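You operate a simulated robot arm through the tools that you are given. There is no shell and no other tool.

You run a simulated two-armed robot. Do the job below in one go: nothing can be reset, and whatever is moved stays where it is left.

Task
Load the grey tray with the grey foot and the spacers box, then slide it along to the press end.
Fine: the feet are in the cream drawer; shut it again. Where these are worked on the way, their far stop is far enough and under half their travel is too little: cream drawer.

It is judged by the outcome, as a careful person would: the job done as asked, and still so three seconds after it is handed in. It fails if anything else is knocked over, pushed out of place, dropped, spilled or broken.

Robot
Two 7-joint arms with fingered hands on one trunk that stands fixed in place. Base frame: the origin is at the foot of the trunk, x ahead of it, y to its left, z up; the work surface is at about z = 0.74. Lengths are in m, angles in rad, forces in N, time in s.
The left shoulder is at [0.07, 0.125, 1.05], the right one opposite. With the tool pointing down near the work surface each hand reaches from about 0.46 to 0.86 m from the base axis, measured 20 degrees to its own side. Payload 4 kg a hand.
The TCP of each hand is the grasp point between the finger pads, 0.029 m short of the fingertips. In the tool frame z runs along the fingers and y along their closing line. The gripper opens to 0.1 m; its body begins 0.034 m behind the TCP. The gripper is a hand of 5 fingers: y runs from the thumb to the fingers, the wrist lies at [-0.015, -0.105, -0.177] in the tool frame, and closing takes about 1.5 s.
Orientation is that of the tool frame in the base frame, as [roll, pitch, yaw] about the fixed x, y, z axes, in that order (R = Rz(yaw) Ry(pitch) Rx(roll)). With the fingers straight down and the wrist toward the robot, the tool's x, y and z point along [0, 1, 0], [1, 0, 0] and [0, 0, -1] of the base frame.

Tools
- The arms move only by the tool send_rows. It takes "left_moves", "right_moves" or both (then of equal length, played together; a hand with none holds still); each is text: rows parted by semicolons, each of 7 numbers parted by spaces: the gripper command, from -1 (fully open) to 1 (shut), values between in proportion, then the shift along the base's x, y, z in m, then the turn, a rotation vector about the base's x, y, z in rad. In form: jaw x y z wx wy wz; .... A call has 1 to 20 rows; each row shifts and turns the commanded pose from where the row before left it. Rows are played at 5 a second. More than 0.05 m and 0.15 rad between two rows, or a gripper value outside its range, and nothing of the call is played. A pose out of reach is approached as far as the arm can. The call stops where the force on the tool passes 50 N (or 10 N more than at its start, if that is more) or the arm is blocked; 0.2 s more then pass. Each finger travels about 0.045 m/s and halts on what it meets, pressing with about 27 N; the grip force reading is that of the motor and also rises with nothing between the fingers. The clock runs only during rows and for 0.2 s after the last one: add rows that do not move to give the fingers time. It gives the time, the measured TCP pose, the force on the tool (base axes), the opening and the grip force at its end, in the units of the frame above (readings bear some noise), with the torque about the TCP (base axes, N m) and any sound that the robot's microphone picked up, and new pictures: "pictures" is both (left out), scene, wrist or none (wrist: the cameras of the hands that moved).
- Cameras (640 x 400 px; columns grow to the right, rows downward): "scene" is now at [0.1667, 0.0341, 1.1797]; the picture's right is [0.37, -0.93, 0.00], its down [-0.52, -0.21, -0.83] and it looks along [0.77, 0.30, -0.56] (base axes); focal length 262 px, centre (320, 200). "left" rides on the left gripper at [-0.066, -0.086, -0.121] in its tool frame; the picture's right is [-0.76, -0.31, 0.58], its down [0.59, -0.70, 0.40] and it looks along [0.28, 0.64, 0.71] (tool axes); focal length 247 px, centre (320, 200). "right" rides on the right gripper at [0.066, -0.086, -0.121] in its tool frame; the picture's right is [-0.76, 0.31, -0.58], its down [-0.59, -0.70, 0.40] and it looks along [-0.28, 0.64, 0.71] (tool axes); focal length 247 px, centre (320, 200). There is no depth. A picture from a camera that has moved, and an enlarged one, comes with that camera's place and axes in the base frame and with its lens.
- raise_lower(by): moves the trunk up (or, below 0, down) by that many m; the arms and the scene camera ride with it, the base frame stays. It gives what a move gives, with no picture.
- grasp_type(shape, hand): the hand has 5 fingers and takes this shape, open, in about a second: jaw (thumb against the fingers, like two jaws); tri (thumb and two fingers); tip (a fingertip pinch); poke (one finger out to press); point (the index stretched); flat (the hand flat); cup (the hand cupped); fist (a fist). The gripper value then closes the fingers along that shape, each until it touches; the sizes above hold for jaw. It gives what a move gives, with no picture.
- pan_tilt(pan, tilt): turns the head with the scene camera to pan (to the left, within 1.396 rad either way) and tilt (down, from -0.506 to 1.204), counted from straight ahead of the robot (the tilt from the chest, where the trunk bows). It gives what a move gives, and a new picture of the scene camera.
- inspect(camera, box): a new picture of the part [left, top, right, bottom] of that camera's present view, enlarged. No time passes.
- job_done(): hands the job in; it is judged then, once.

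Nothing tells you positions but the pictures and the camera data. Unless the task says otherwise, let go and move clear before handing in.

The tools are called as name(argument=value, ...) on one line, values as JSON. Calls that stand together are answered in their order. send_rows: Moves the arms, as the interface text tells. Its arguments: {"type":"object","properties":{"left_moves":{"type":"string"},"right_moves":{"type":"string"},"pictures":{"type":"string","enum":["both","scene","wrist","none"]}},"required":[]} The other tools are called the same way: raise_lower (by) moves the trunk up or down; grasp_type (shape, hand) gives the hand a shape; pan_tilt (pan, tilt) turns the head that bears the scene camera; inspect (camera, box) takes an enlarged picture of a part of a camera's view; job_done () hands the job in.

At the start:

```text
t: 0.0
left_position: [0.4335, 0.3816, 1.0216]
left_orientation: [-3.141, -0.001, 1.57]
left_wrist_force: [0.0, -0.3, 0.5]
left_moment: [0.0, 0.02, -0.03]
left_opening: 0.0999
left_grasp_force: 0.1
left_shape: jaw
right_position: [0.6241, -0.0358, 0.9493]
right_orientation: [-3.141, 0.0, 1.57]
right_wrist_force: [-0.5, -0.5, -0.5]
right_moment: [-0.02, -0.02, 0.02]
right_opening: 0.0999
right_grasp_force: 0.1
right_shape: jaw
trunk travel left (down, up): [-0.25, 0.497]
head pan, tilt (commanded): [0.375, 0.595]
```

scene: 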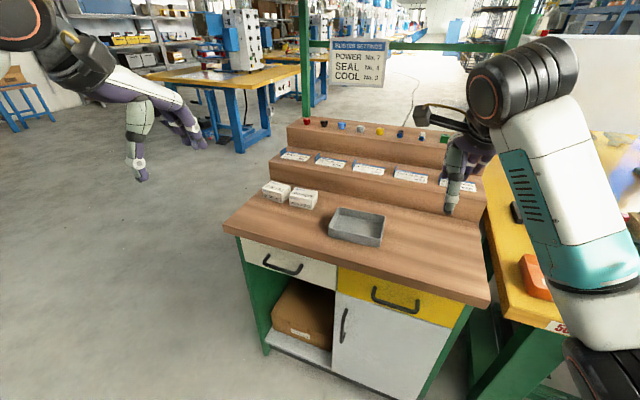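
right: 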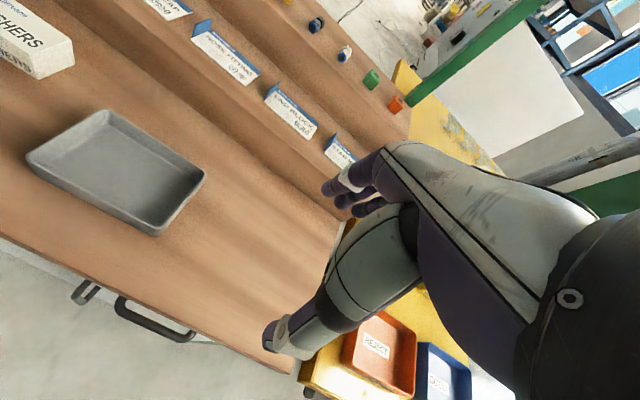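
left: 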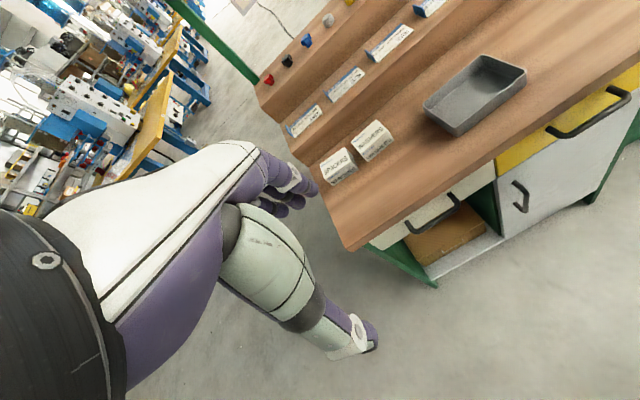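

I see a workbench with a grey tray, two small boxes on its left, a cream drawer at front left and a yellow drawer at front right, plus steps behind with labels and small items. I'll enlarge parts of the view to read labels and signs before moving.

inspect(camera="scene", box=[220, 160, 420, 285])

inspect(camera="scene", box=[260, 100, 480, 237])

inspect(camera="left", box=[240, 0, 560, 200])

inspect(camera="right", box=[0, 0, 420, 262])

inspect(camera="scene", box=[480, 160, 640, 400])

```text
3.20 times, centred on (320, 222) of scene
camera zoom: at [0.1667, 0.0341, 1.1797], right [0.37, -0.93, 0.0], down [-0.52, -0.21, -0.83], along [0.77, 0.3, -0.56], focal length 837 px, centre (320, 128)
```

zoom: 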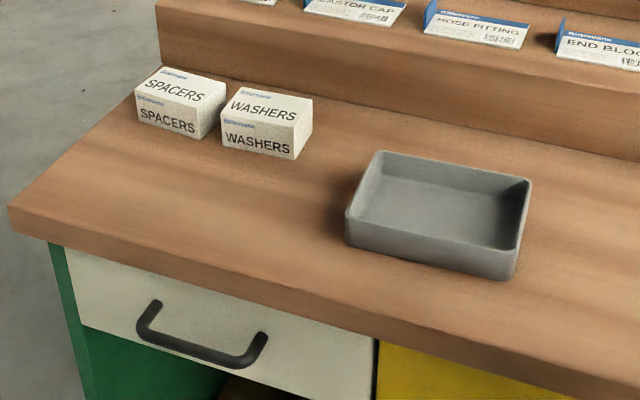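

```text
2.91 times, centred on (370, 168) of scene
camera zoom: at [0.1667, 0.0341, 1.1797], right [0.37, -0.93, 0.0], down [-0.52, -0.21, -0.83], along [0.77, 0.3, -0.56], focal length 761 px, centre (174, 292)
```

zoom: 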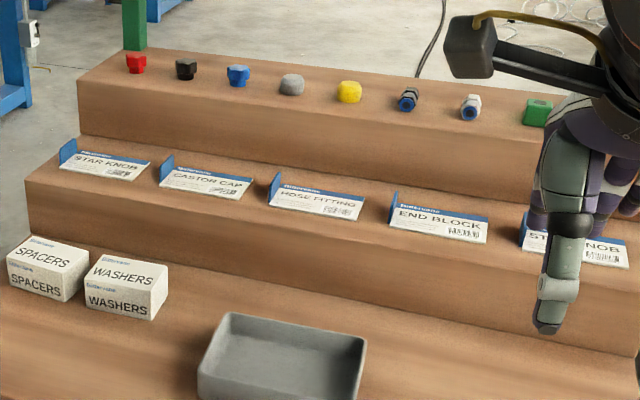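

```text
2.00 times, centred on (400, 100) of left
camera zoom: at [0.3482, 0.3166, 1.1428], right [-0.31, -0.76, -0.58], down [-0.7, 0.59, -0.4], along [0.64, 0.28, -0.71], focal length 494 px, centre (160, 400)
```

zoom: 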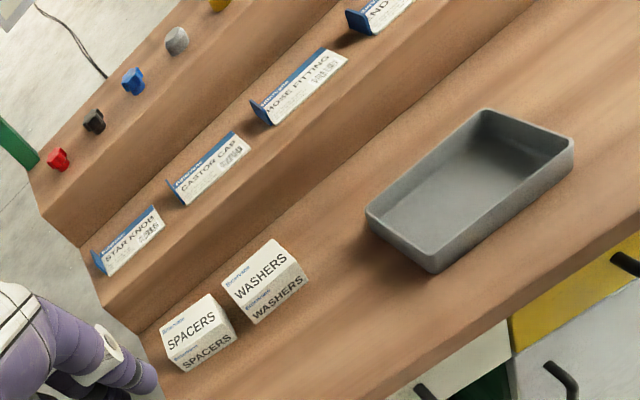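

```text
1.52 times, centred on (210, 131) of right
camera zoom: at [0.5378, 0.0305, 1.0689], right [0.31, -0.76, 0.58], down [-0.7, -0.59, -0.4], along [0.64, -0.28, -0.71], focal length 376 px, centre (488, 305)
```

zoom: 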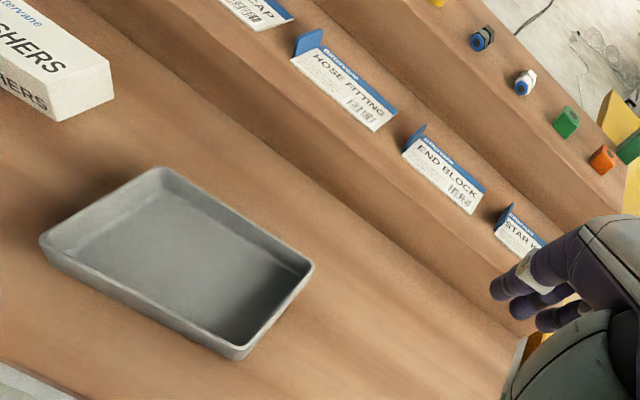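

```text
1.67 times, centred on (560, 280) of scene
camera zoom: at [0.1667, 0.0341, 1.1797], right [0.37, -0.93, 0.0], down [-0.52, -0.21, -0.83], along [0.77, 0.3, -0.56], focal length 436 px, centre (-80, 67)
```

zoom: 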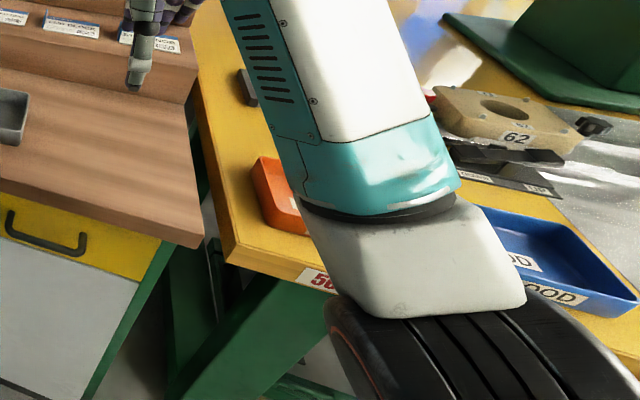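

The spacers box is the leftmost, the washers box next to it; the tray sits mid-bench. Now I'll look around to find the press so I know which end is the press end.

pan_tilt(pan=-0.5, tilt=0.5)

pan_tilt(pan=-1.1, tilt=0.4)

pan_tilt(pan=1.0, tilt=0.4)

pan_tilt(pan=0.1, tilt=0.0)

pan_tilt(pan=0.1, tilt=0.8)

```text
t: 1.2
left_position: [0.4336, 0.38, 1.0232]
left_orientation: [3.141, 0.0, 1.571]
left_wrist_force: [0.7, -0.5, 0.0]
left_moment: [-0.03, 0.03, 0.02]
left_opening: 0.0998
left_grasp_force: 0.1
left_shape: jaw
right_position: [0.6235, -0.0361, 0.9483]
right_orientation: [3.14, 0.0, 1.57]
right_wrist_force: [0.1, 0.9, 0.1]
right_moment: [0.0, -0.03, 0.0]
right_opening: 0.0998
right_grasp_force: 0.1
right_shape: jaw
trunk travel left (down, up): [-0.25, 0.497]
head pan, tilt (commanded): [-0.499, 0.499]
camera scene: at [0.1643, -0.0419, 1.1883], right [-0.48, -0.88, 0.0], down [-0.42, 0.23, -0.88], along [0.77, -0.42, -0.48], focal length 262 px, centre (320, 200)
```

scene: 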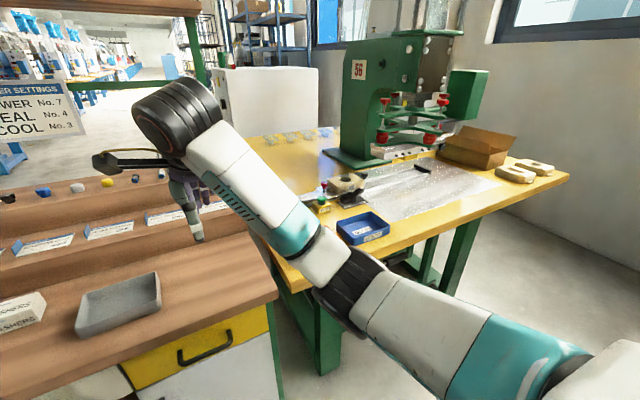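

```text
t: 2.2
left_position: [0.433, 0.3811, 1.0224]
left_orientation: [-3.141, 0.0, 1.57]
left_wrist_force: [0.2, -0.3, 0.1]
left_moment: [-0.01, -0.03, -0.01]
left_opening: 0.0996
left_grasp_force: 0.0
left_shape: jaw
right_position: [0.6234, -0.0357, 0.9489]
right_orientation: [-3.142, 0.002, 1.57]
right_wrist_force: [-0.3, 0.4, 0.2]
right_moment: [0.02, 0.01, -0.01]
right_opening: 0.0997
right_grasp_force: 0.0
right_shape: jaw
trunk travel left (down, up): [-0.25, 0.497]
head pan, tilt (commanded): [-1.1, 0.4]
camera scene: at [0.1265, -0.0809, 1.1975], right [-0.89, -0.45, 0.0], down [-0.18, 0.35, -0.92], along [0.42, -0.82, -0.39], focal length 262 px, centre (320, 200)
```

scene: 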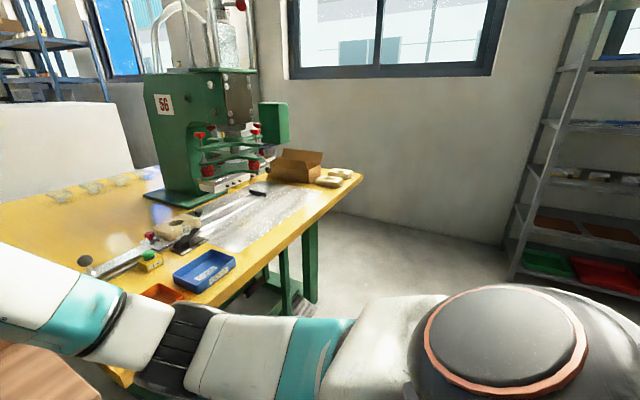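

```text
t: 4.2
left_position: [0.4342, 0.382, 1.0215]
left_orientation: [-3.14, 0.0, 1.571]
left_wrist_force: [-0.9, 0.2, -0.7]
left_moment: [0.01, -0.02, -0.01]
left_opening: 0.0999
left_grasp_force: 0.0
left_shape: jaw
right_position: [0.6248, -0.0353, 0.9473]
right_orientation: [-3.141, -0.001, 1.572]
right_wrist_force: [-0.1, 0.0, 0.2]
right_moment: [0.02, -0.01, -0.01]
right_opening: 0.0997
right_grasp_force: 0.1
right_shape: jaw
trunk travel left (down, up): [-0.25, 0.497]
head pan, tilt (commanded): [1.0, 0.4]
camera scene: at [0.1345, 0.0796, 1.1975], right [0.84, -0.54, 0.0], down [-0.21, -0.33, -0.92], along [0.5, 0.77, -0.39], focal length 262 px, centre (320, 200)
```

scene: 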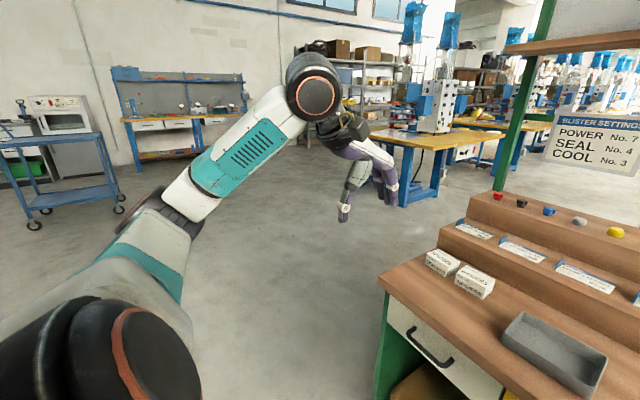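

```text
t: 5.4
left_position: [0.4337, 0.3815, 1.0224]
left_orientation: [3.141, -0.001, 1.571]
left_wrist_force: [0.3, 0.3, -0.6]
left_moment: [0.01, 0.02, 0.01]
left_opening: 0.0997
left_grasp_force: 0.1
left_shape: jaw
right_position: [0.6225, -0.0352, 0.9473]
right_orientation: [-3.141, -0.001, 1.573]
right_wrist_force: [0.0, 0.2, -0.8]
right_moment: [-0.01, 0.03, -0.02]
right_opening: 0.0998
right_grasp_force: 0.1
right_shape: jaw
trunk travel left (down, up): [-0.25, 0.497]
head pan, tilt (commanded): [0.099, 0.0]
camera scene: at [0.1739, 0.0106, 1.2344], right [0.1, -0.99, 0.0], down [0.0, 0.0, -1.0], along [0.99, 0.1, 0.0], focal length 262 px, centre (320, 200)
```

scene: 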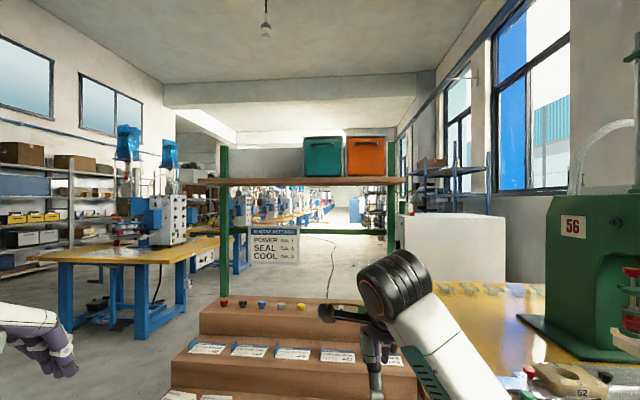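

```text
t: 6.5
left_position: [0.4338, 0.3808, 1.0214]
left_orientation: [-3.142, -0.001, 1.572]
left_wrist_force: [-0.1, 0.5, 0.9]
left_moment: [-0.03, 0.02, 0.0]
left_opening: 0.0997
left_grasp_force: 0.1
left_shape: jaw
right_position: [0.6235, -0.0361, 0.9486]
right_orientation: [3.141, 0.0, 1.571]
right_wrist_force: [0.0, -0.4, -0.2]
right_moment: [0.02, 0.02, -0.02]
right_opening: 0.0997
right_grasp_force: 0.1
right_shape: jaw
trunk travel left (down, up): [-0.25, 0.497]
head pan, tilt (commanded): [0.099, 0.799]
camera scene: at [0.1646, 0.0096, 1.1625], right [0.1, -1.0, 0.0], down [-0.71, -0.07, -0.7], along [0.69, 0.07, -0.72], focal length 262 px, centre (320, 200)
```

scene: 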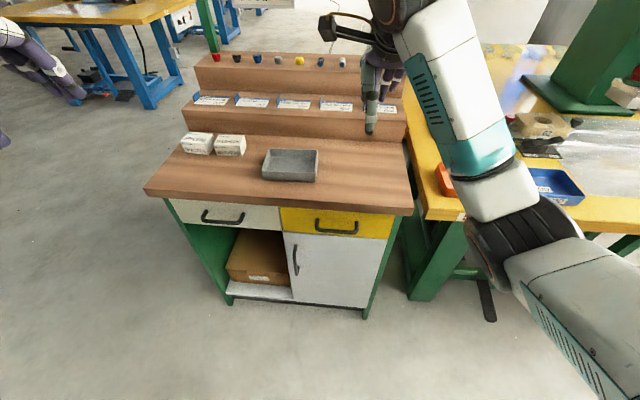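

The press (green, No. 56) stands to the right (−y), so the press end is the bench's right end. The bench top runs roughly x 0.57–0.83, y −0.15–0.46; I'll zoom in to measure tray, boxes and drawer handle.

inspect(camera="scene", box=[140, 120, 300, 220])

inspect(camera="scene", box=[250, 120, 410, 220])

inspect(camera="scene", box=[160, 180, 320, 280])

inspect(camera="left", box=[320, 60, 640, 260])

```text
4.00 times, centred on (220, 170) of scene
camera zoom: at [0.1646, 0.0096, 1.1625], right [0.1, -1.0, 0.0], down [-0.71, -0.07, -0.7], along [0.69, 0.07, -0.72], focal length 1047 px, centre (720, 320)
```

zoom: 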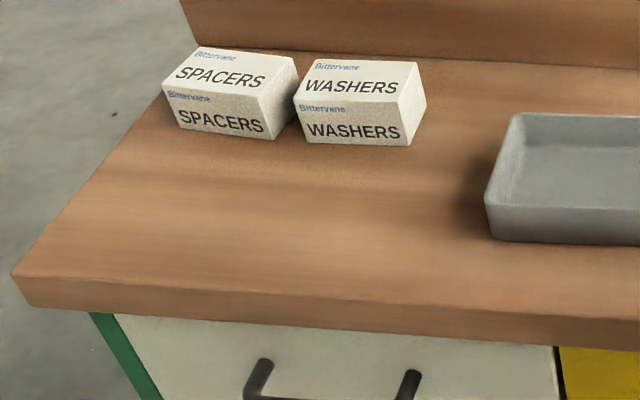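

```text
4.00 times, centred on (330, 170) of scene
camera zoom: at [0.1646, 0.0096, 1.1625], right [0.1, -1.0, 0.0], down [-0.71, -0.07, -0.7], along [0.69, 0.07, -0.72], focal length 1047 px, centre (280, 320)
```

zoom: 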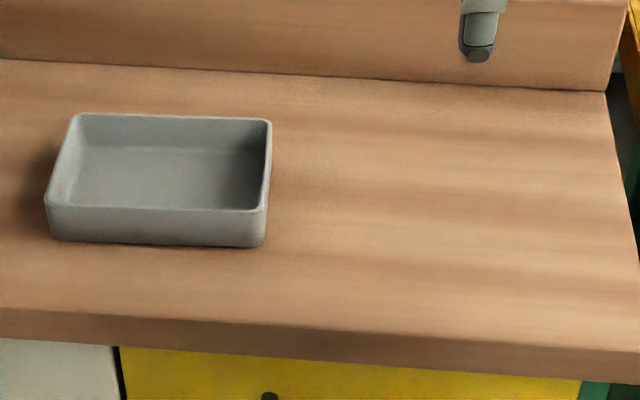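

```text
4.00 times, centred on (240, 230) of scene
camera zoom: at [0.1646, 0.0096, 1.1625], right [0.1, -1.0, 0.0], down [-0.71, -0.07, -0.7], along [0.69, 0.07, -0.72], focal length 1047 px, centre (640, 80)
```

zoom: 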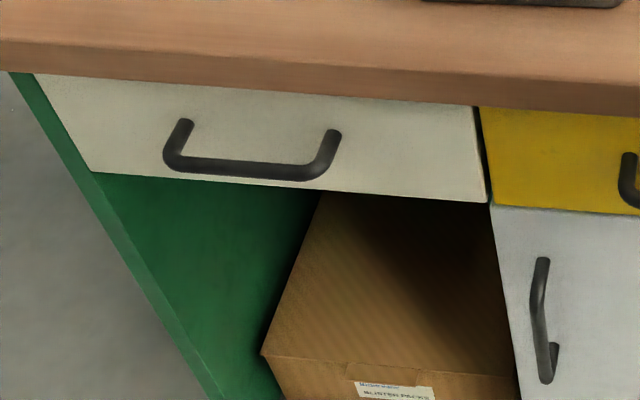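

```text
2.00 times, centred on (480, 160) of left
camera zoom: at [0.3482, 0.3166, 1.1428], right [-0.31, -0.76, -0.58], down [-0.7, 0.59, -0.4], along [0.64, 0.28, -0.71], focal length 494 px, centre (0, 280)
```

zoom: 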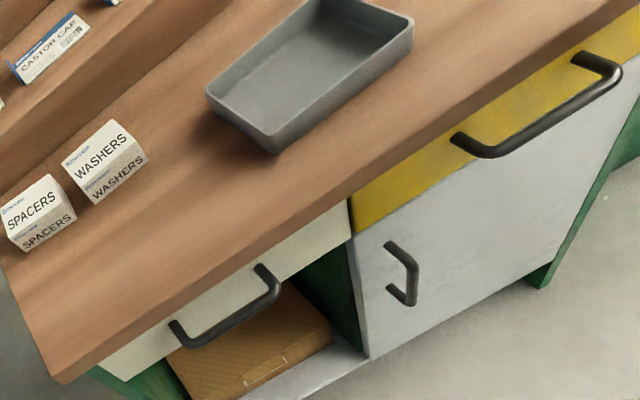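

The press end is the right-hand end (y ≈ −0.15). I estimate tray centre (0.675, 0.13), spacers box centre (0.74, 0.40), cream drawer handle bar at about (0.562, 0.303, 0.647) just ahead of the bench edge. I'll turn the head to the drawer and bring the left hand, pitched forward, to in front of the handle.

pan_tilt(pan=0.5, tilt=0.8)

send_rows(left_moves="-1 -0.005 -0.01 -0.04 0 -0.131 0; -1 -0.005 -0.01 -0.04 0 -0.131 0; -1 -0.005 -0.01 -0.04 0 -0.131 0; -1 0 -0.01 -0.04 0 -0.131 0; -1 0 -0.01 -0.04 0 -0.131 0; -1 0 -0.01 -0.04 0 -0.131 0; -1 0 -0.01 -0.04 0 -0.131 0; -1 0 -0.01 -0.04 0 -0.131 0", pictures="both")

```text
t: 7.4
left_position: [0.434, 0.3808, 1.0228]
left_orientation: [-3.141, 0.001, 1.571]
left_wrist_force: [0.1, -0.4, -0.1]
left_moment: [0.0, 0.03, 0.01]
left_opening: 0.1
left_grasp_force: 0.1
left_shape: jaw
right_position: [0.6241, -0.0346, 0.949]
right_orientation: [3.141, -0.001, 1.572]
right_wrist_force: [-0.8, 0.5, 0.3]
right_moment: [0.01, -0.03, 0.02]
right_opening: 0.0998
right_grasp_force: 0.0
right_shape: jaw
trunk travel left (down, up): [-0.25, 0.497]
head pan, tilt (commanded): [0.499, 0.799]
camera scene: at [0.1552, 0.0402, 1.1624], right [0.48, -0.88, 0.0], down [-0.63, -0.34, -0.7], along [0.61, 0.33, -0.72], focal length 262 px, centre (320, 200)
```

scene: 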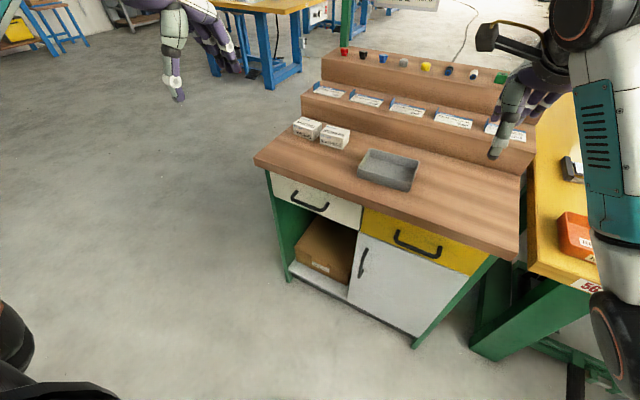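

```text
t: 9.2
left_position: [0.4293, 0.3111, 0.6987]
left_orientation: [2.093, 0.0, 1.567]
left_wrist_force: [0.6, 0.1, -0.3]
left_moment: [-0.04, 0.02, -0.01]
left_opening: 0.1
left_grasp_force: 0.1
left_shape: jaw
left hand out of reach, approached as far as the arm can: row 3, 4
right_position: [0.6236, -0.0352, 0.9484]
right_orientation: [3.141, 0.0, 1.57]
right_wrist_force: [0.0, 0.0, -0.7]
right_moment: [0.0, 0.03, -0.02]
right_opening: 0.0999
right_grasp_force: 0.0
right_shape: jaw
trunk travel left (down, up): [-0.25, 0.497]
head pan, tilt (commanded): [0.499, 0.799]
camera scene: at [0.1553, 0.0401, 1.1624], right [0.48, -0.88, 0.0], down [-0.63, -0.34, -0.7], along [0.61, 0.33, -0.72], focal length 262 px, centre (320, 200)
camera left: at [0.2812, 0.2461, 0.6847], right [0.35, -0.76, -0.55], down [-0.01, 0.59, -0.81], along [0.94, 0.28, 0.2], focal length 247 px, centre (320, 200)
```

scene: 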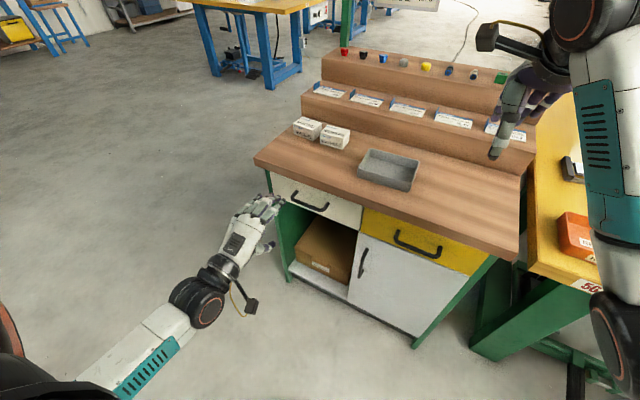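
left: 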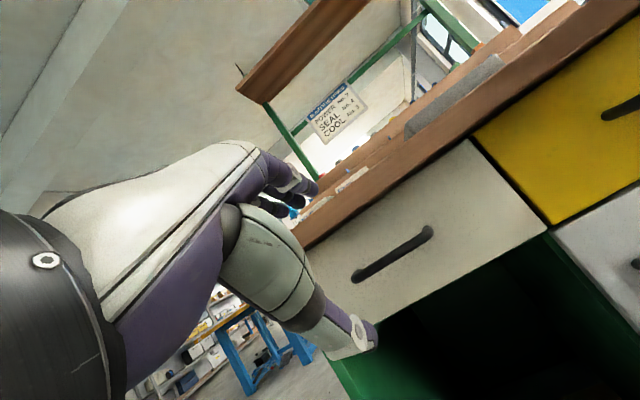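

The left hand is now pitched forward in front of the cream drawer; the bar appears at about x 0.562, y 0.25–0.35, z 0.647. I'll narrow the opening a bit and settle at a pre-grasp point before advancing.

send_rows(left_moves="0.1 0 0 -0.015 0 0 0; 0.1 0 0 -0.015 0 0 0; 0.1 0 0 -0.015 0 0 0; 0.1 0 0 0 0 0 0; 0.1 0 0 0 0 0 0", pictures="both")

```text
t: 10.4
left_position: [0.4299, 0.3112, 0.6554]
left_orientation: [2.092, 0.0, 1.571]
left_wrist_force: [0.0, -0.1, 0.4]
left_moment: [0.05, -0.01, 0.01]
left_opening: 0.0453
left_grasp_force: 0.0
left_shape: jaw
right_position: [0.6236, -0.0362, 0.9483]
right_orientation: [-3.141, 0.0, 1.571]
right_wrist_force: [-0.7, 0.1, 0.5]
right_moment: [-0.01, 0.0, 0.02]
right_opening: 0.0997
right_grasp_force: 0.1
right_shape: jaw
trunk travel left (down, up): [-0.25, 0.497]
head pan, tilt (commanded): [0.499, 0.799]
camera scene: at [0.1551, 0.0401, 1.1624], right [0.48, -0.88, 0.0], down [-0.63, -0.34, -0.7], along [0.61, 0.33, -0.72], focal length 262 px, centre (320, 200)
camera left: at [0.2823, 0.2468, 0.6408], right [0.35, -0.76, -0.55], down [-0.01, 0.59, -0.81], along [0.94, 0.28, 0.2], focal length 247 px, centre (320, 200)
```

scene: 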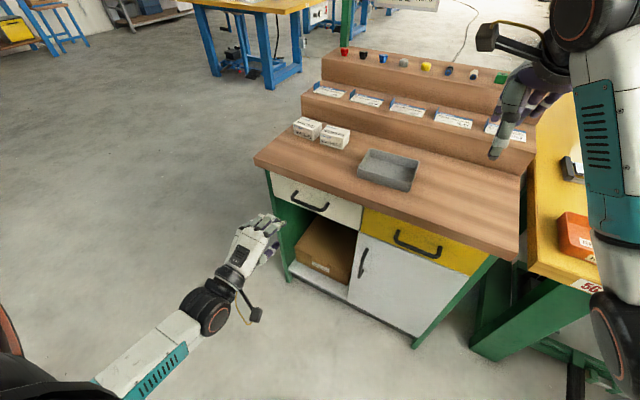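
left: 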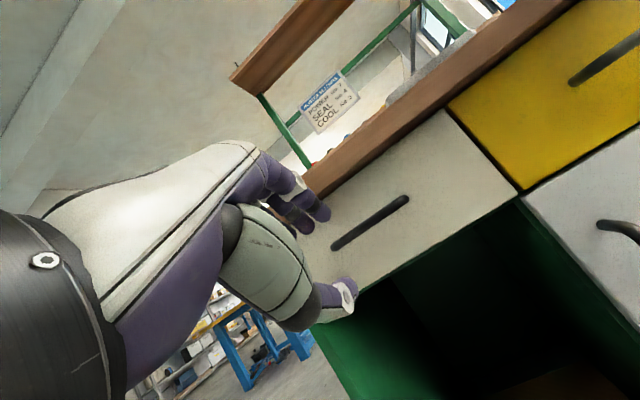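

Pre-grasp is good with 45 mm opening. I'll advance most of the way to the bar and check the alignment.

send_rows(left_moves="0.1 0.022 -0.003 -0.001 0 0 0; 0.1 0.022 -0.003 -0.001 0 0 0; 0.1 0.022 -0.003 -0.001 0 0 0; 0.1 0.022 -0.003 -0.002 0 0 0; 0.1 0 0 0 0 0 0", pictures="both")

inspect(camera="left", box=[200, 120, 440, 370])

inspect(camera="scene", box=[220, 150, 380, 250])

```text
t: 11.6
left_position: [0.5175, 0.301, 0.648]
left_orientation: [2.092, -0.001, 1.573]
left_wrist_force: [-0.7, -0.2, -0.8]
left_moment: [-0.02, 0.0, -0.05]
left_opening: 0.0454
left_grasp_force: 0.1
left_shape: jaw
right_position: [0.6232, -0.0347, 0.948]
right_orientation: [3.141, 0.0, 1.573]
right_wrist_force: [-0.7, 0.0, 0.1]
right_moment: [0.03, 0.02, 0.05]
right_opening: 0.0997
right_grasp_force: 0.0
right_shape: jaw
trunk travel left (down, up): [-0.25, 0.497]
head pan, tilt (commanded): [0.499, 0.799]
camera scene: at [0.155, 0.0405, 1.1624], right [0.48, -0.88, 0.0], down [-0.63, -0.34, -0.7], along [0.61, 0.33, -0.72], focal length 262 px, centre (320, 200)
camera left: at [0.3701, 0.2359, 0.6349], right [0.35, -0.76, -0.55], down [-0.01, 0.59, -0.81], along [0.94, 0.28, 0.2], focal length 247 px, centre (320, 200)
```

scene: 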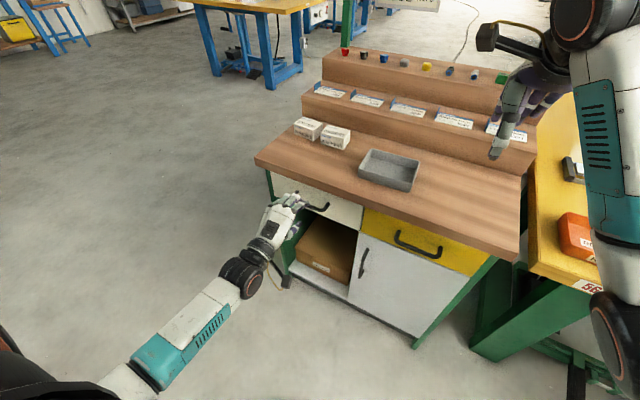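
left: 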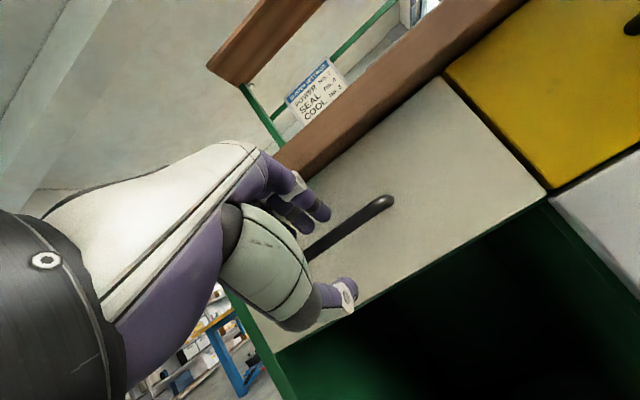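

```text
1.60 times, centred on (320, 245) of left
camera zoom: at [0.3701, 0.2359, 0.6349], right [0.35, -0.76, -0.55], down [-0.01, 0.59, -0.81], along [0.94, 0.28, 0.2], focal length 395 px, centre (320, 128)
```

zoom: 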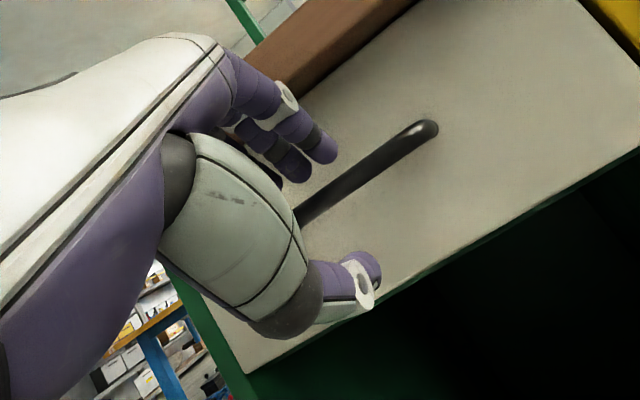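

```text
4.00 times, centred on (300, 200) of scene
camera zoom: at [0.155, 0.0405, 1.1624], right [0.48, -0.88, 0.0], down [-0.63, -0.34, -0.7], along [0.61, 0.33, -0.72], focal length 1047 px, centre (400, 200)
```

zoom: 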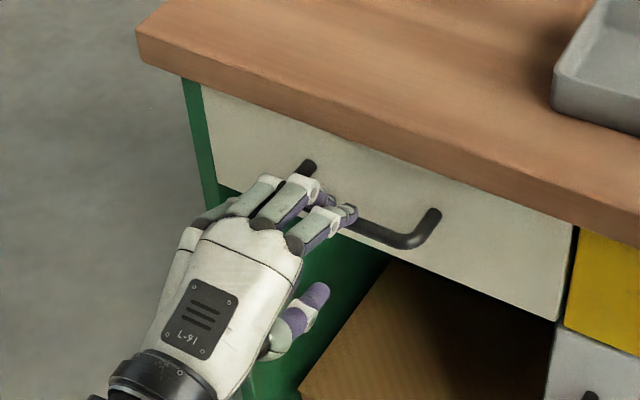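

The bar lies between the thumb below and the fingers above. I'll advance 4 cm slowly, then close on it.

send_rows(left_moves="0.1 0.01 0 0.0005 0 0 0; 0.1 0.01 0 0.0005 0 0 0; 0.1 0.01 0 0.0005 0 0 0; 0.1 0.01 0 0.0005 0 0 0; 0.1 0 0 0 0 0 0", pictures="both")

inspect(camera="left", box=[200, 120, 440, 370])

inspect(camera="scene", box=[220, 150, 380, 250])

```text
t: 12.8
left_position: [0.5565, 0.2999, 0.6522]
left_orientation: [2.092, 0.0, 1.571]
left_wrist_force: [-18.3, -0.5, 3.4]
left_moment: [-0.06, -0.55, -0.11]
left_opening: 0.043
left_grasp_force: 0.1
left_shape: jaw
right_position: [0.6224, -0.0353, 0.9493]
right_orientation: [3.139, 0.0, 1.572]
right_wrist_force: [0.9, -0.1, 0.7]
right_moment: [-0.01, 0.0, 0.02]
right_opening: 0.0997
right_grasp_force: 0.1
right_shape: jaw
trunk travel left (down, up): [-0.25, 0.497]
head pan, tilt (commanded): [0.499, 0.799]
camera scene: at [0.1537, 0.0401, 1.1627], right [0.48, -0.88, 0.0], down [-0.63, -0.34, -0.7], along [0.61, 0.33, -0.72], focal length 262 px, centre (320, 200)
camera left: at [0.409, 0.2357, 0.6377], right [0.35, -0.76, -0.55], down [0.0, 0.59, -0.81], along [0.94, 0.28, 0.2], focal length 247 px, centre (320, 200)
```

scene: 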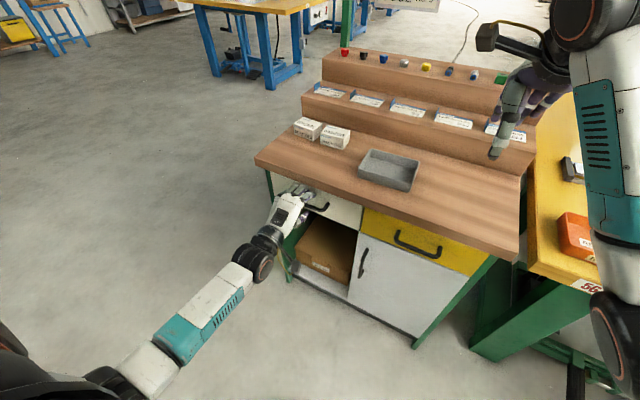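
left: 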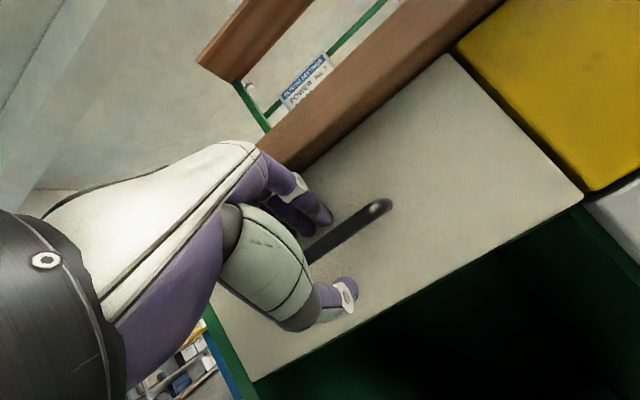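

```text
1.60 times, centred on (320, 245) of left
camera zoom: at [0.409, 0.2357, 0.6377], right [0.35, -0.76, -0.55], down [0.0, 0.59, -0.81], along [0.94, 0.28, 0.2], focal length 395 px, centre (320, 128)
```

zoom: 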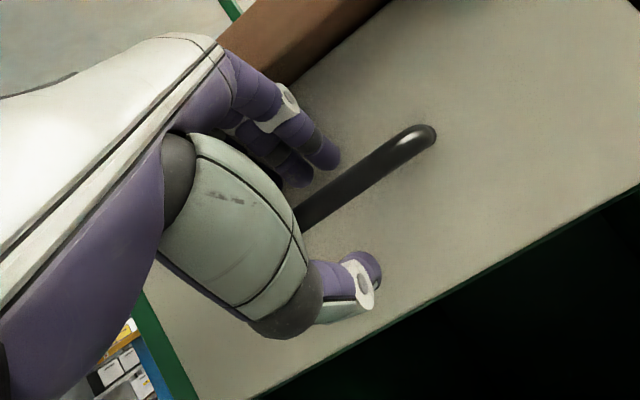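

```text
4.00 times, centred on (300, 200) of scene
camera zoom: at [0.1537, 0.0401, 1.1627], right [0.48, -0.88, 0.0], down [-0.63, -0.34, -0.7], along [0.61, 0.33, -0.72], focal length 1047 px, centre (400, 200)
```

zoom: 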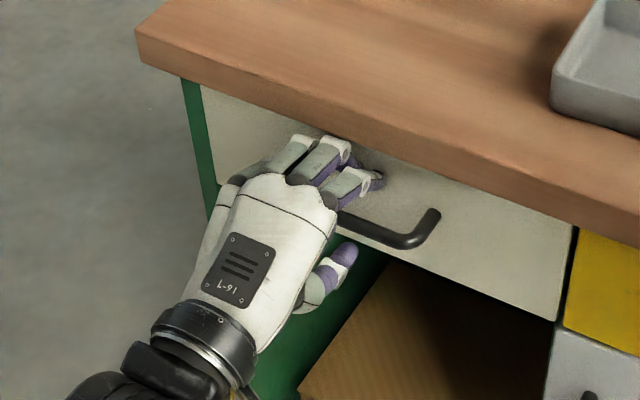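

There's about 18 N against the fingertips, so they touch the drawer face just behind the bar. I'll back off 6 mm and close on the bar.

send_rows(left_moves="0.1 -0.008 0 0 0 0 0; 1 0 0 0 0 0 0; 1 0 0 0 0 0 0; 1 0 0 0 0 0 0; 1 0 0 0 0 0 0; 1 0 0 0 0 0 0; 1 0 0 0 0 0 0", pictures="both")

inspect(camera="scene", box=[220, 150, 380, 250])

```text
t: 14.4
left_position: [0.5496, 0.3011, 0.6516]
left_orientation: [2.092, 0.0, 1.57]
left_wrist_force: [3.1, 3.2, 0.0]
left_moment: [0.2, -0.04, 0.04]
left_opening: 0.0015
left_grasp_force: 27.3
left_shape: jaw
right_position: [0.6237, -0.0355, 0.9481]
right_orientation: [-3.141, -0.001, 1.572]
right_wrist_force: [1.2, -0.3, -0.4]
right_moment: [0.0, 0.01, 0.0]
right_opening: 0.0998
right_grasp_force: 0.1
right_shape: jaw
trunk travel left (down, up): [-0.25, 0.497]
head pan, tilt (commanded): [0.499, 0.799]
camera scene: at [0.1553, 0.0404, 1.1623], right [0.48, -0.88, 0.0], down [-0.63, -0.34, -0.7], along [0.61, 0.33, -0.72], focal length 262 px, centre (320, 200)
camera left: at [0.4021, 0.2358, 0.6371], right [0.35, -0.76, -0.55], down [-0.01, 0.59, -0.81], along [0.94, 0.28, 0.2], focal length 247 px, centre (320, 200)
```

scene: 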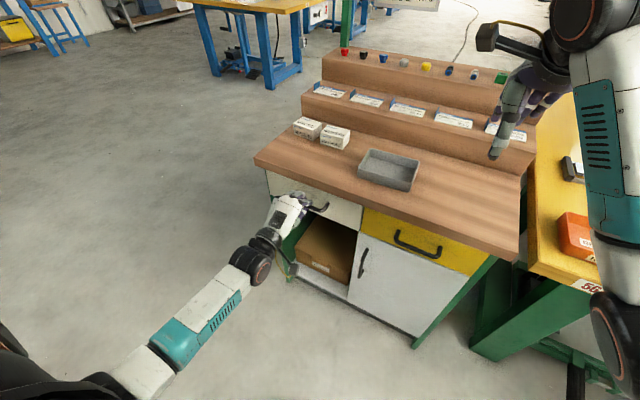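
left: 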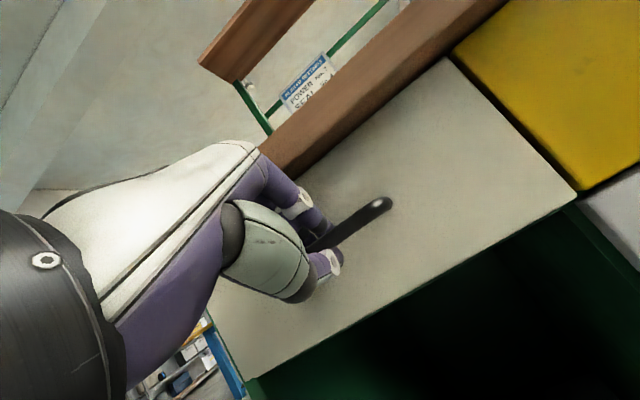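

```text
4.00 times, centred on (300, 200) of scene
camera zoom: at [0.1553, 0.0404, 1.1623], right [0.48, -0.88, 0.0], down [-0.63, -0.34, -0.7], along [0.61, 0.33, -0.72], focal length 1047 px, centre (400, 200)
```

zoom: 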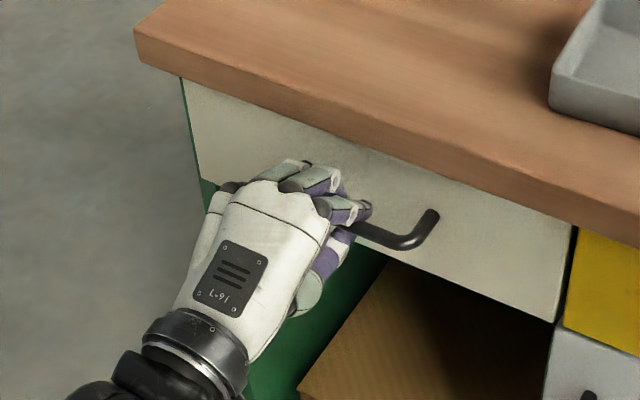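

The fingers appear wrapped around the bar. I'll pull gently by a few centimetres and check that the drawer comes along.

send_rows(left_moves="1 -0.015 0 0 0 0 0; 1 -0.015 0 0 0 0 0; 1 -0.015 0 0 0 0 0; 1 -0.015 0 0 0 0 0; 1 0 0 0 0 0 0", pictures="both")

inspect(camera="scene", box=[200, 150, 360, 250])

```text
t: 15.6
left_position: [0.4896, 0.3011, 0.6519]
left_orientation: [2.093, 0.001, 1.571]
left_wrist_force: [-0.3, 6.4, -0.8]
left_moment: [0.21, 0.03, 0.11]
left_opening: 0.0013
left_grasp_force: 27.4
left_shape: jaw
right_position: [0.6231, -0.0347, 0.9482]
right_orientation: [-3.142, 0.0, 1.571]
right_wrist_force: [-0.5, -0.2, -1.0]
right_moment: [-0.02, -0.02, 0.0]
right_opening: 0.0998
right_grasp_force: 0.0
right_shape: jaw
trunk travel left (down, up): [-0.25, 0.497]
head pan, tilt (commanded): [0.499, 0.799]
camera scene: at [0.1552, 0.0406, 1.1623], right [0.48, -0.88, 0.0], down [-0.63, -0.34, -0.7], along [0.61, 0.33, -0.72], focal length 262 px, centre (320, 200)
camera left: at [0.3418, 0.2356, 0.6374], right [0.35, -0.76, -0.55], down [-0.01, 0.59, -0.81], along [0.94, 0.28, 0.2], focal length 247 px, centre (320, 200)
```

scene: 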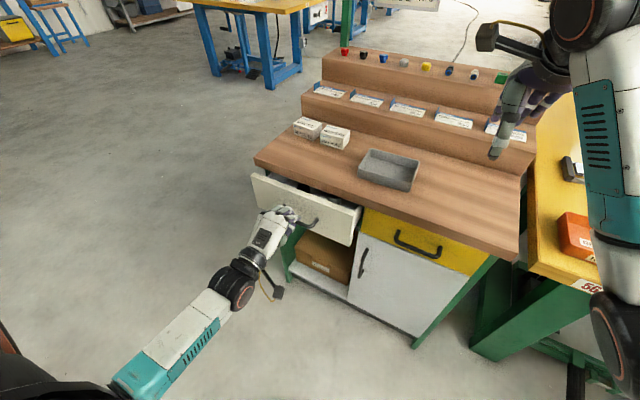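
left: 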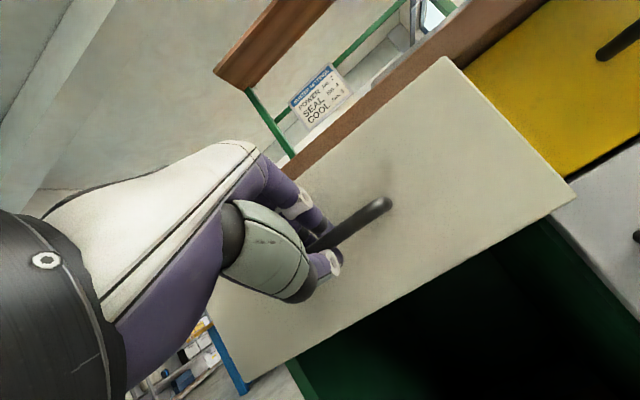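

```text
4.00 times, centred on (280, 200) of scene
camera zoom: at [0.1552, 0.0406, 1.1623], right [0.48, -0.88, 0.0], down [-0.63, -0.34, -0.7], along [0.61, 0.33, -0.72], focal length 1047 px, centre (480, 200)
```

zoom: 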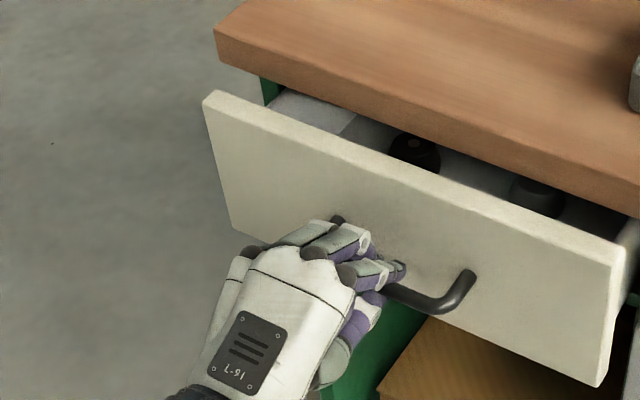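

The drawer is following; I see a dark foot and other items inside. I keep pulling toward its far stop.

send_rows(left_moves="1 -0.018 0 0 0 0 0; 1 -0.018 0 0 0 0 0; 1 -0.018 0 0 0 0 0; 1 -0.018 0 0 0 0 0; 1 0 0 0 0 0 0", pictures="scene")

inspect(camera="scene", box=[200, 150, 360, 250])

```text
t: 16.8
left_position: [0.4171, 0.2999, 0.6511]
left_orientation: [2.095, 0.0, 1.571]
left_wrist_force: [-0.1, 4.7, -4.4]
left_moment: [0.21, 0.07, 0.1]
left_opening: 0.0016
left_grasp_force: 27.3
left_shape: jaw
right_position: [0.6229, -0.0354, 0.9479]
right_orientation: [3.141, -0.001, 1.571]
right_wrist_force: [-0.2, -0.6, 0.0]
right_moment: [0.03, 0.0, -0.05]
right_opening: 0.0998
right_grasp_force: 0.1
right_shape: jaw
trunk travel left (down, up): [-0.25, 0.497]
head pan, tilt (commanded): [0.499, 0.799]
camera scene: at [0.1552, 0.0407, 1.1623], right [0.48, -0.88, 0.0], down [-0.63, -0.34, -0.7], along [0.61, 0.33, -0.72], focal length 262 px, centre (320, 200)
```

scene: 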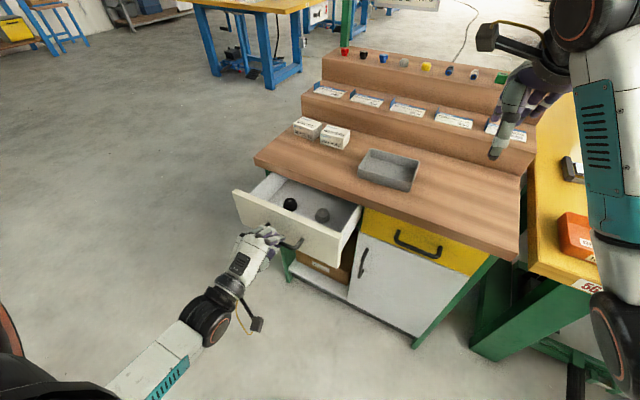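

```text
4.00 times, centred on (280, 200) of scene
camera zoom: at [0.1552, 0.0407, 1.1623], right [0.48, -0.88, 0.0], down [-0.63, -0.34, -0.7], along [0.61, 0.33, -0.72], focal length 1047 px, centre (480, 200)
```

zoom: 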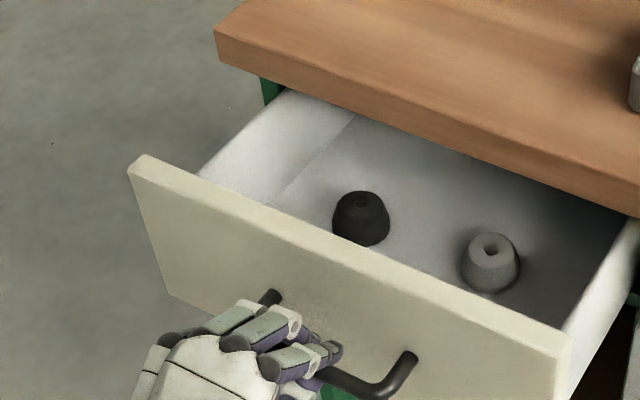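

Inside are a black foot and a grey conical foot with a hole. The drawer is out about 13 cm; I continue toward the stop in smaller steps.

send_rows(left_moves="1 -0.012 0 0 0 0 0; 1 -0.012 0 0 0 0 0; 1 -0.012 0 0 0 0 0; 1 -0.012 0 0 0 0 0; 1 0 0 0 0 0 0", pictures="scene")

inspect(camera="scene", box=[200, 150, 360, 250])

```text
t: 18.0
left_position: [0.3705, 0.3001, 0.6521]
left_orientation: [2.095, 0.001, 1.571]
left_wrist_force: [0.7, 5.1, -3.5]
left_moment: [0.2, 0.05, 0.07]
left_opening: 0.0011
left_grasp_force: 26.9
left_shape: jaw
right_position: [0.6244, -0.0349, 0.9488]
right_orientation: [3.141, 0.001, 1.57]
right_wrist_force: [-0.4, 0.1, 0.3]
right_moment: [0.02, 0.01, 0.01]
right_opening: 0.0996
right_grasp_force: 0.1
right_shape: jaw
trunk travel left (down, up): [-0.25, 0.497]
head pan, tilt (commanded): [0.499, 0.799]
camera scene: at [0.1552, 0.0407, 1.1623], right [0.48, -0.88, 0.0], down [-0.63, -0.34, -0.7], along [0.61, 0.33, -0.72], focal length 262 px, centre (320, 200)
```

scene: 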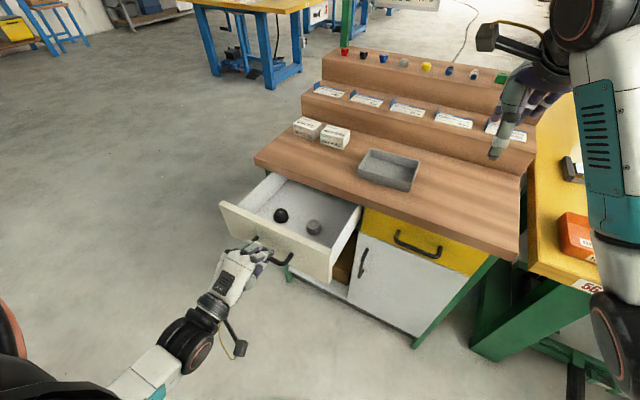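

```text
4.00 times, centred on (280, 200) of scene
camera zoom: at [0.1552, 0.0407, 1.1623], right [0.48, -0.88, 0.0], down [-0.63, -0.34, -0.7], along [0.61, 0.33, -0.72], focal length 1047 px, centre (480, 200)
```

zoom: 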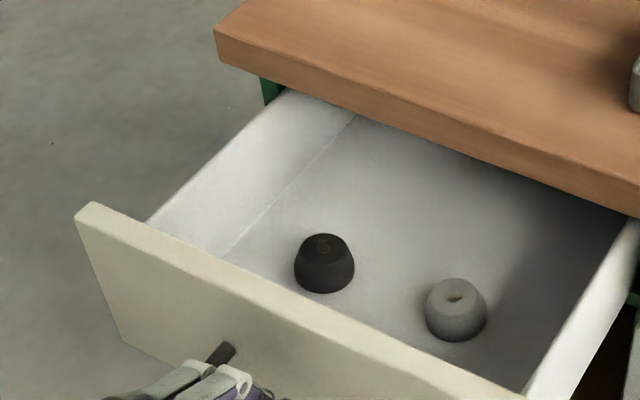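

Still no stop at 18 cm out and low force. I'll pull on a bit further.

send_rows(left_moves="1 -0.01 0 0 0 0 0; 1 -0.01 0 0 0 0 0; 1 -0.01 0 0 0 0 0; 1 -0.01 0 0 0 0 0; 1 0 0 0 0 0 0", pictures="scene")

inspect(camera="scene", box=[180, 150, 370, 269])

```text
t: 19.2
left_position: [0.3297, 0.3014, 0.6513]
left_orientation: [2.092, 0.002, 1.568]
left_wrist_force: [1.2, 4.4, -4.8]
left_moment: [0.22, 0.06, 0.09]
left_opening: 0.0016
left_grasp_force: 26.9
left_shape: jaw
right_position: [0.6224, -0.0354, 0.9479]
right_orientation: [3.141, 0.002, 1.57]
right_wrist_force: [-0.4, 1.0, 0.2]
right_moment: [-0.02, 0.02, 0.02]
right_opening: 0.0997
right_grasp_force: 0.1
right_shape: jaw
trunk travel left (down, up): [-0.25, 0.497]
head pan, tilt (commanded): [0.499, 0.799]
camera scene: at [0.1552, 0.0406, 1.1624], right [0.48, -0.88, 0.0], down [-0.63, -0.34, -0.7], along [0.61, 0.33, -0.72], focal length 262 px, centre (320, 200)
```

scene: 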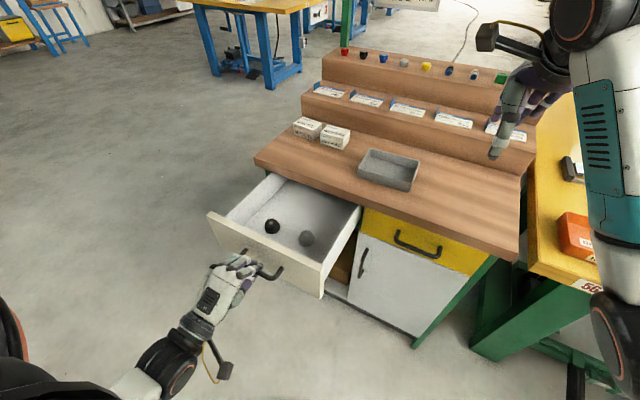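

```text
3.36 times, centred on (275, 210) of scene
camera zoom: at [0.1552, 0.0406, 1.1624], right [0.48, -0.88, 0.0], down [-0.63, -0.34, -0.7], along [0.61, 0.33, -0.72], focal length 880 px, centre (471, 168)
```

zoom: 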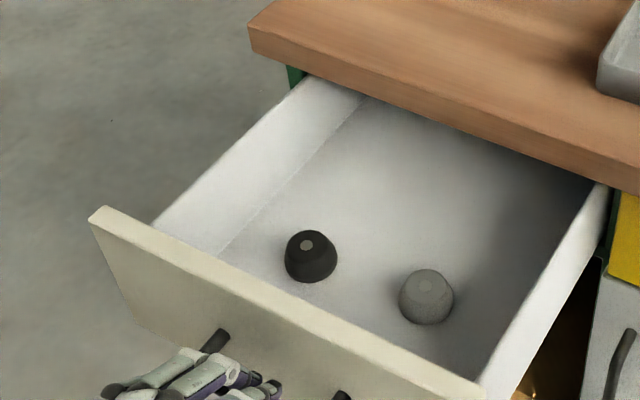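

Drawer is about 22 cm out and still light. I'll pull a little more to find the stop, watching the force.

send_rows(left_moves="1 -0.01 0 0 0 0 0; 1 -0.01 0 0 0 0 0; 1 -0.01 0 0 0 0 0; 1 0 0 0 0 0 0", pictures="both")

inspect(camera="scene", box=[180, 150, 370, 269])

```text
t: 20.2
left_position: [0.299, 0.2993, 0.6511]
left_orientation: [2.092, 0.0, 1.571]
left_wrist_force: [-0.3, 5.0, -3.1]
left_moment: [0.24, 0.05, 0.13]
left_opening: 0.0012
left_grasp_force: 27.4
left_shape: jaw
right_position: [0.6231, -0.0352, 0.948]
right_orientation: [3.141, -0.001, 1.571]
right_wrist_force: [-0.1, -0.5, 0.3]
right_moment: [0.01, 0.02, -0.03]
right_opening: 0.0998
right_grasp_force: 0.1
right_shape: jaw
trunk travel left (down, up): [-0.25, 0.497]
head pan, tilt (commanded): [0.499, 0.799]
camera scene: at [0.1551, 0.0407, 1.1624], right [0.48, -0.88, 0.0], down [-0.63, -0.34, -0.7], along [0.61, 0.33, -0.72], focal length 262 px, centre (320, 200)
camera left: at [0.1526, 0.2355, 0.6374], right [0.35, -0.76, -0.55], down [-0.01, 0.59, -0.81], along [0.94, 0.28, 0.2], focal length 247 px, centre (320, 200)
```

scene: 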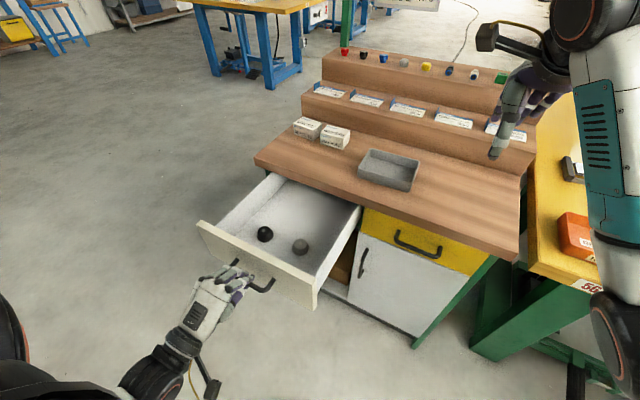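
left: 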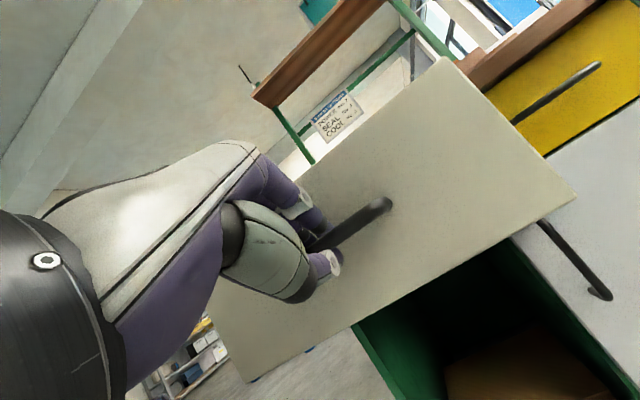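

```text
3.36 times, centred on (275, 210) of scene
camera zoom: at [0.1551, 0.0407, 1.1624], right [0.48, -0.88, 0.0], down [-0.63, -0.34, -0.7], along [0.61, 0.33, -0.72], focal length 880 px, centre (471, 168)
```

zoom: 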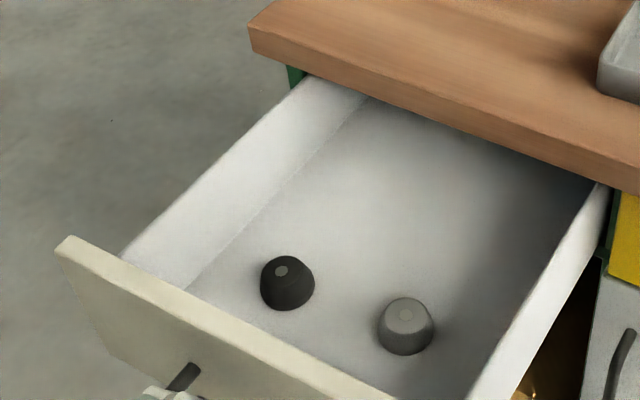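

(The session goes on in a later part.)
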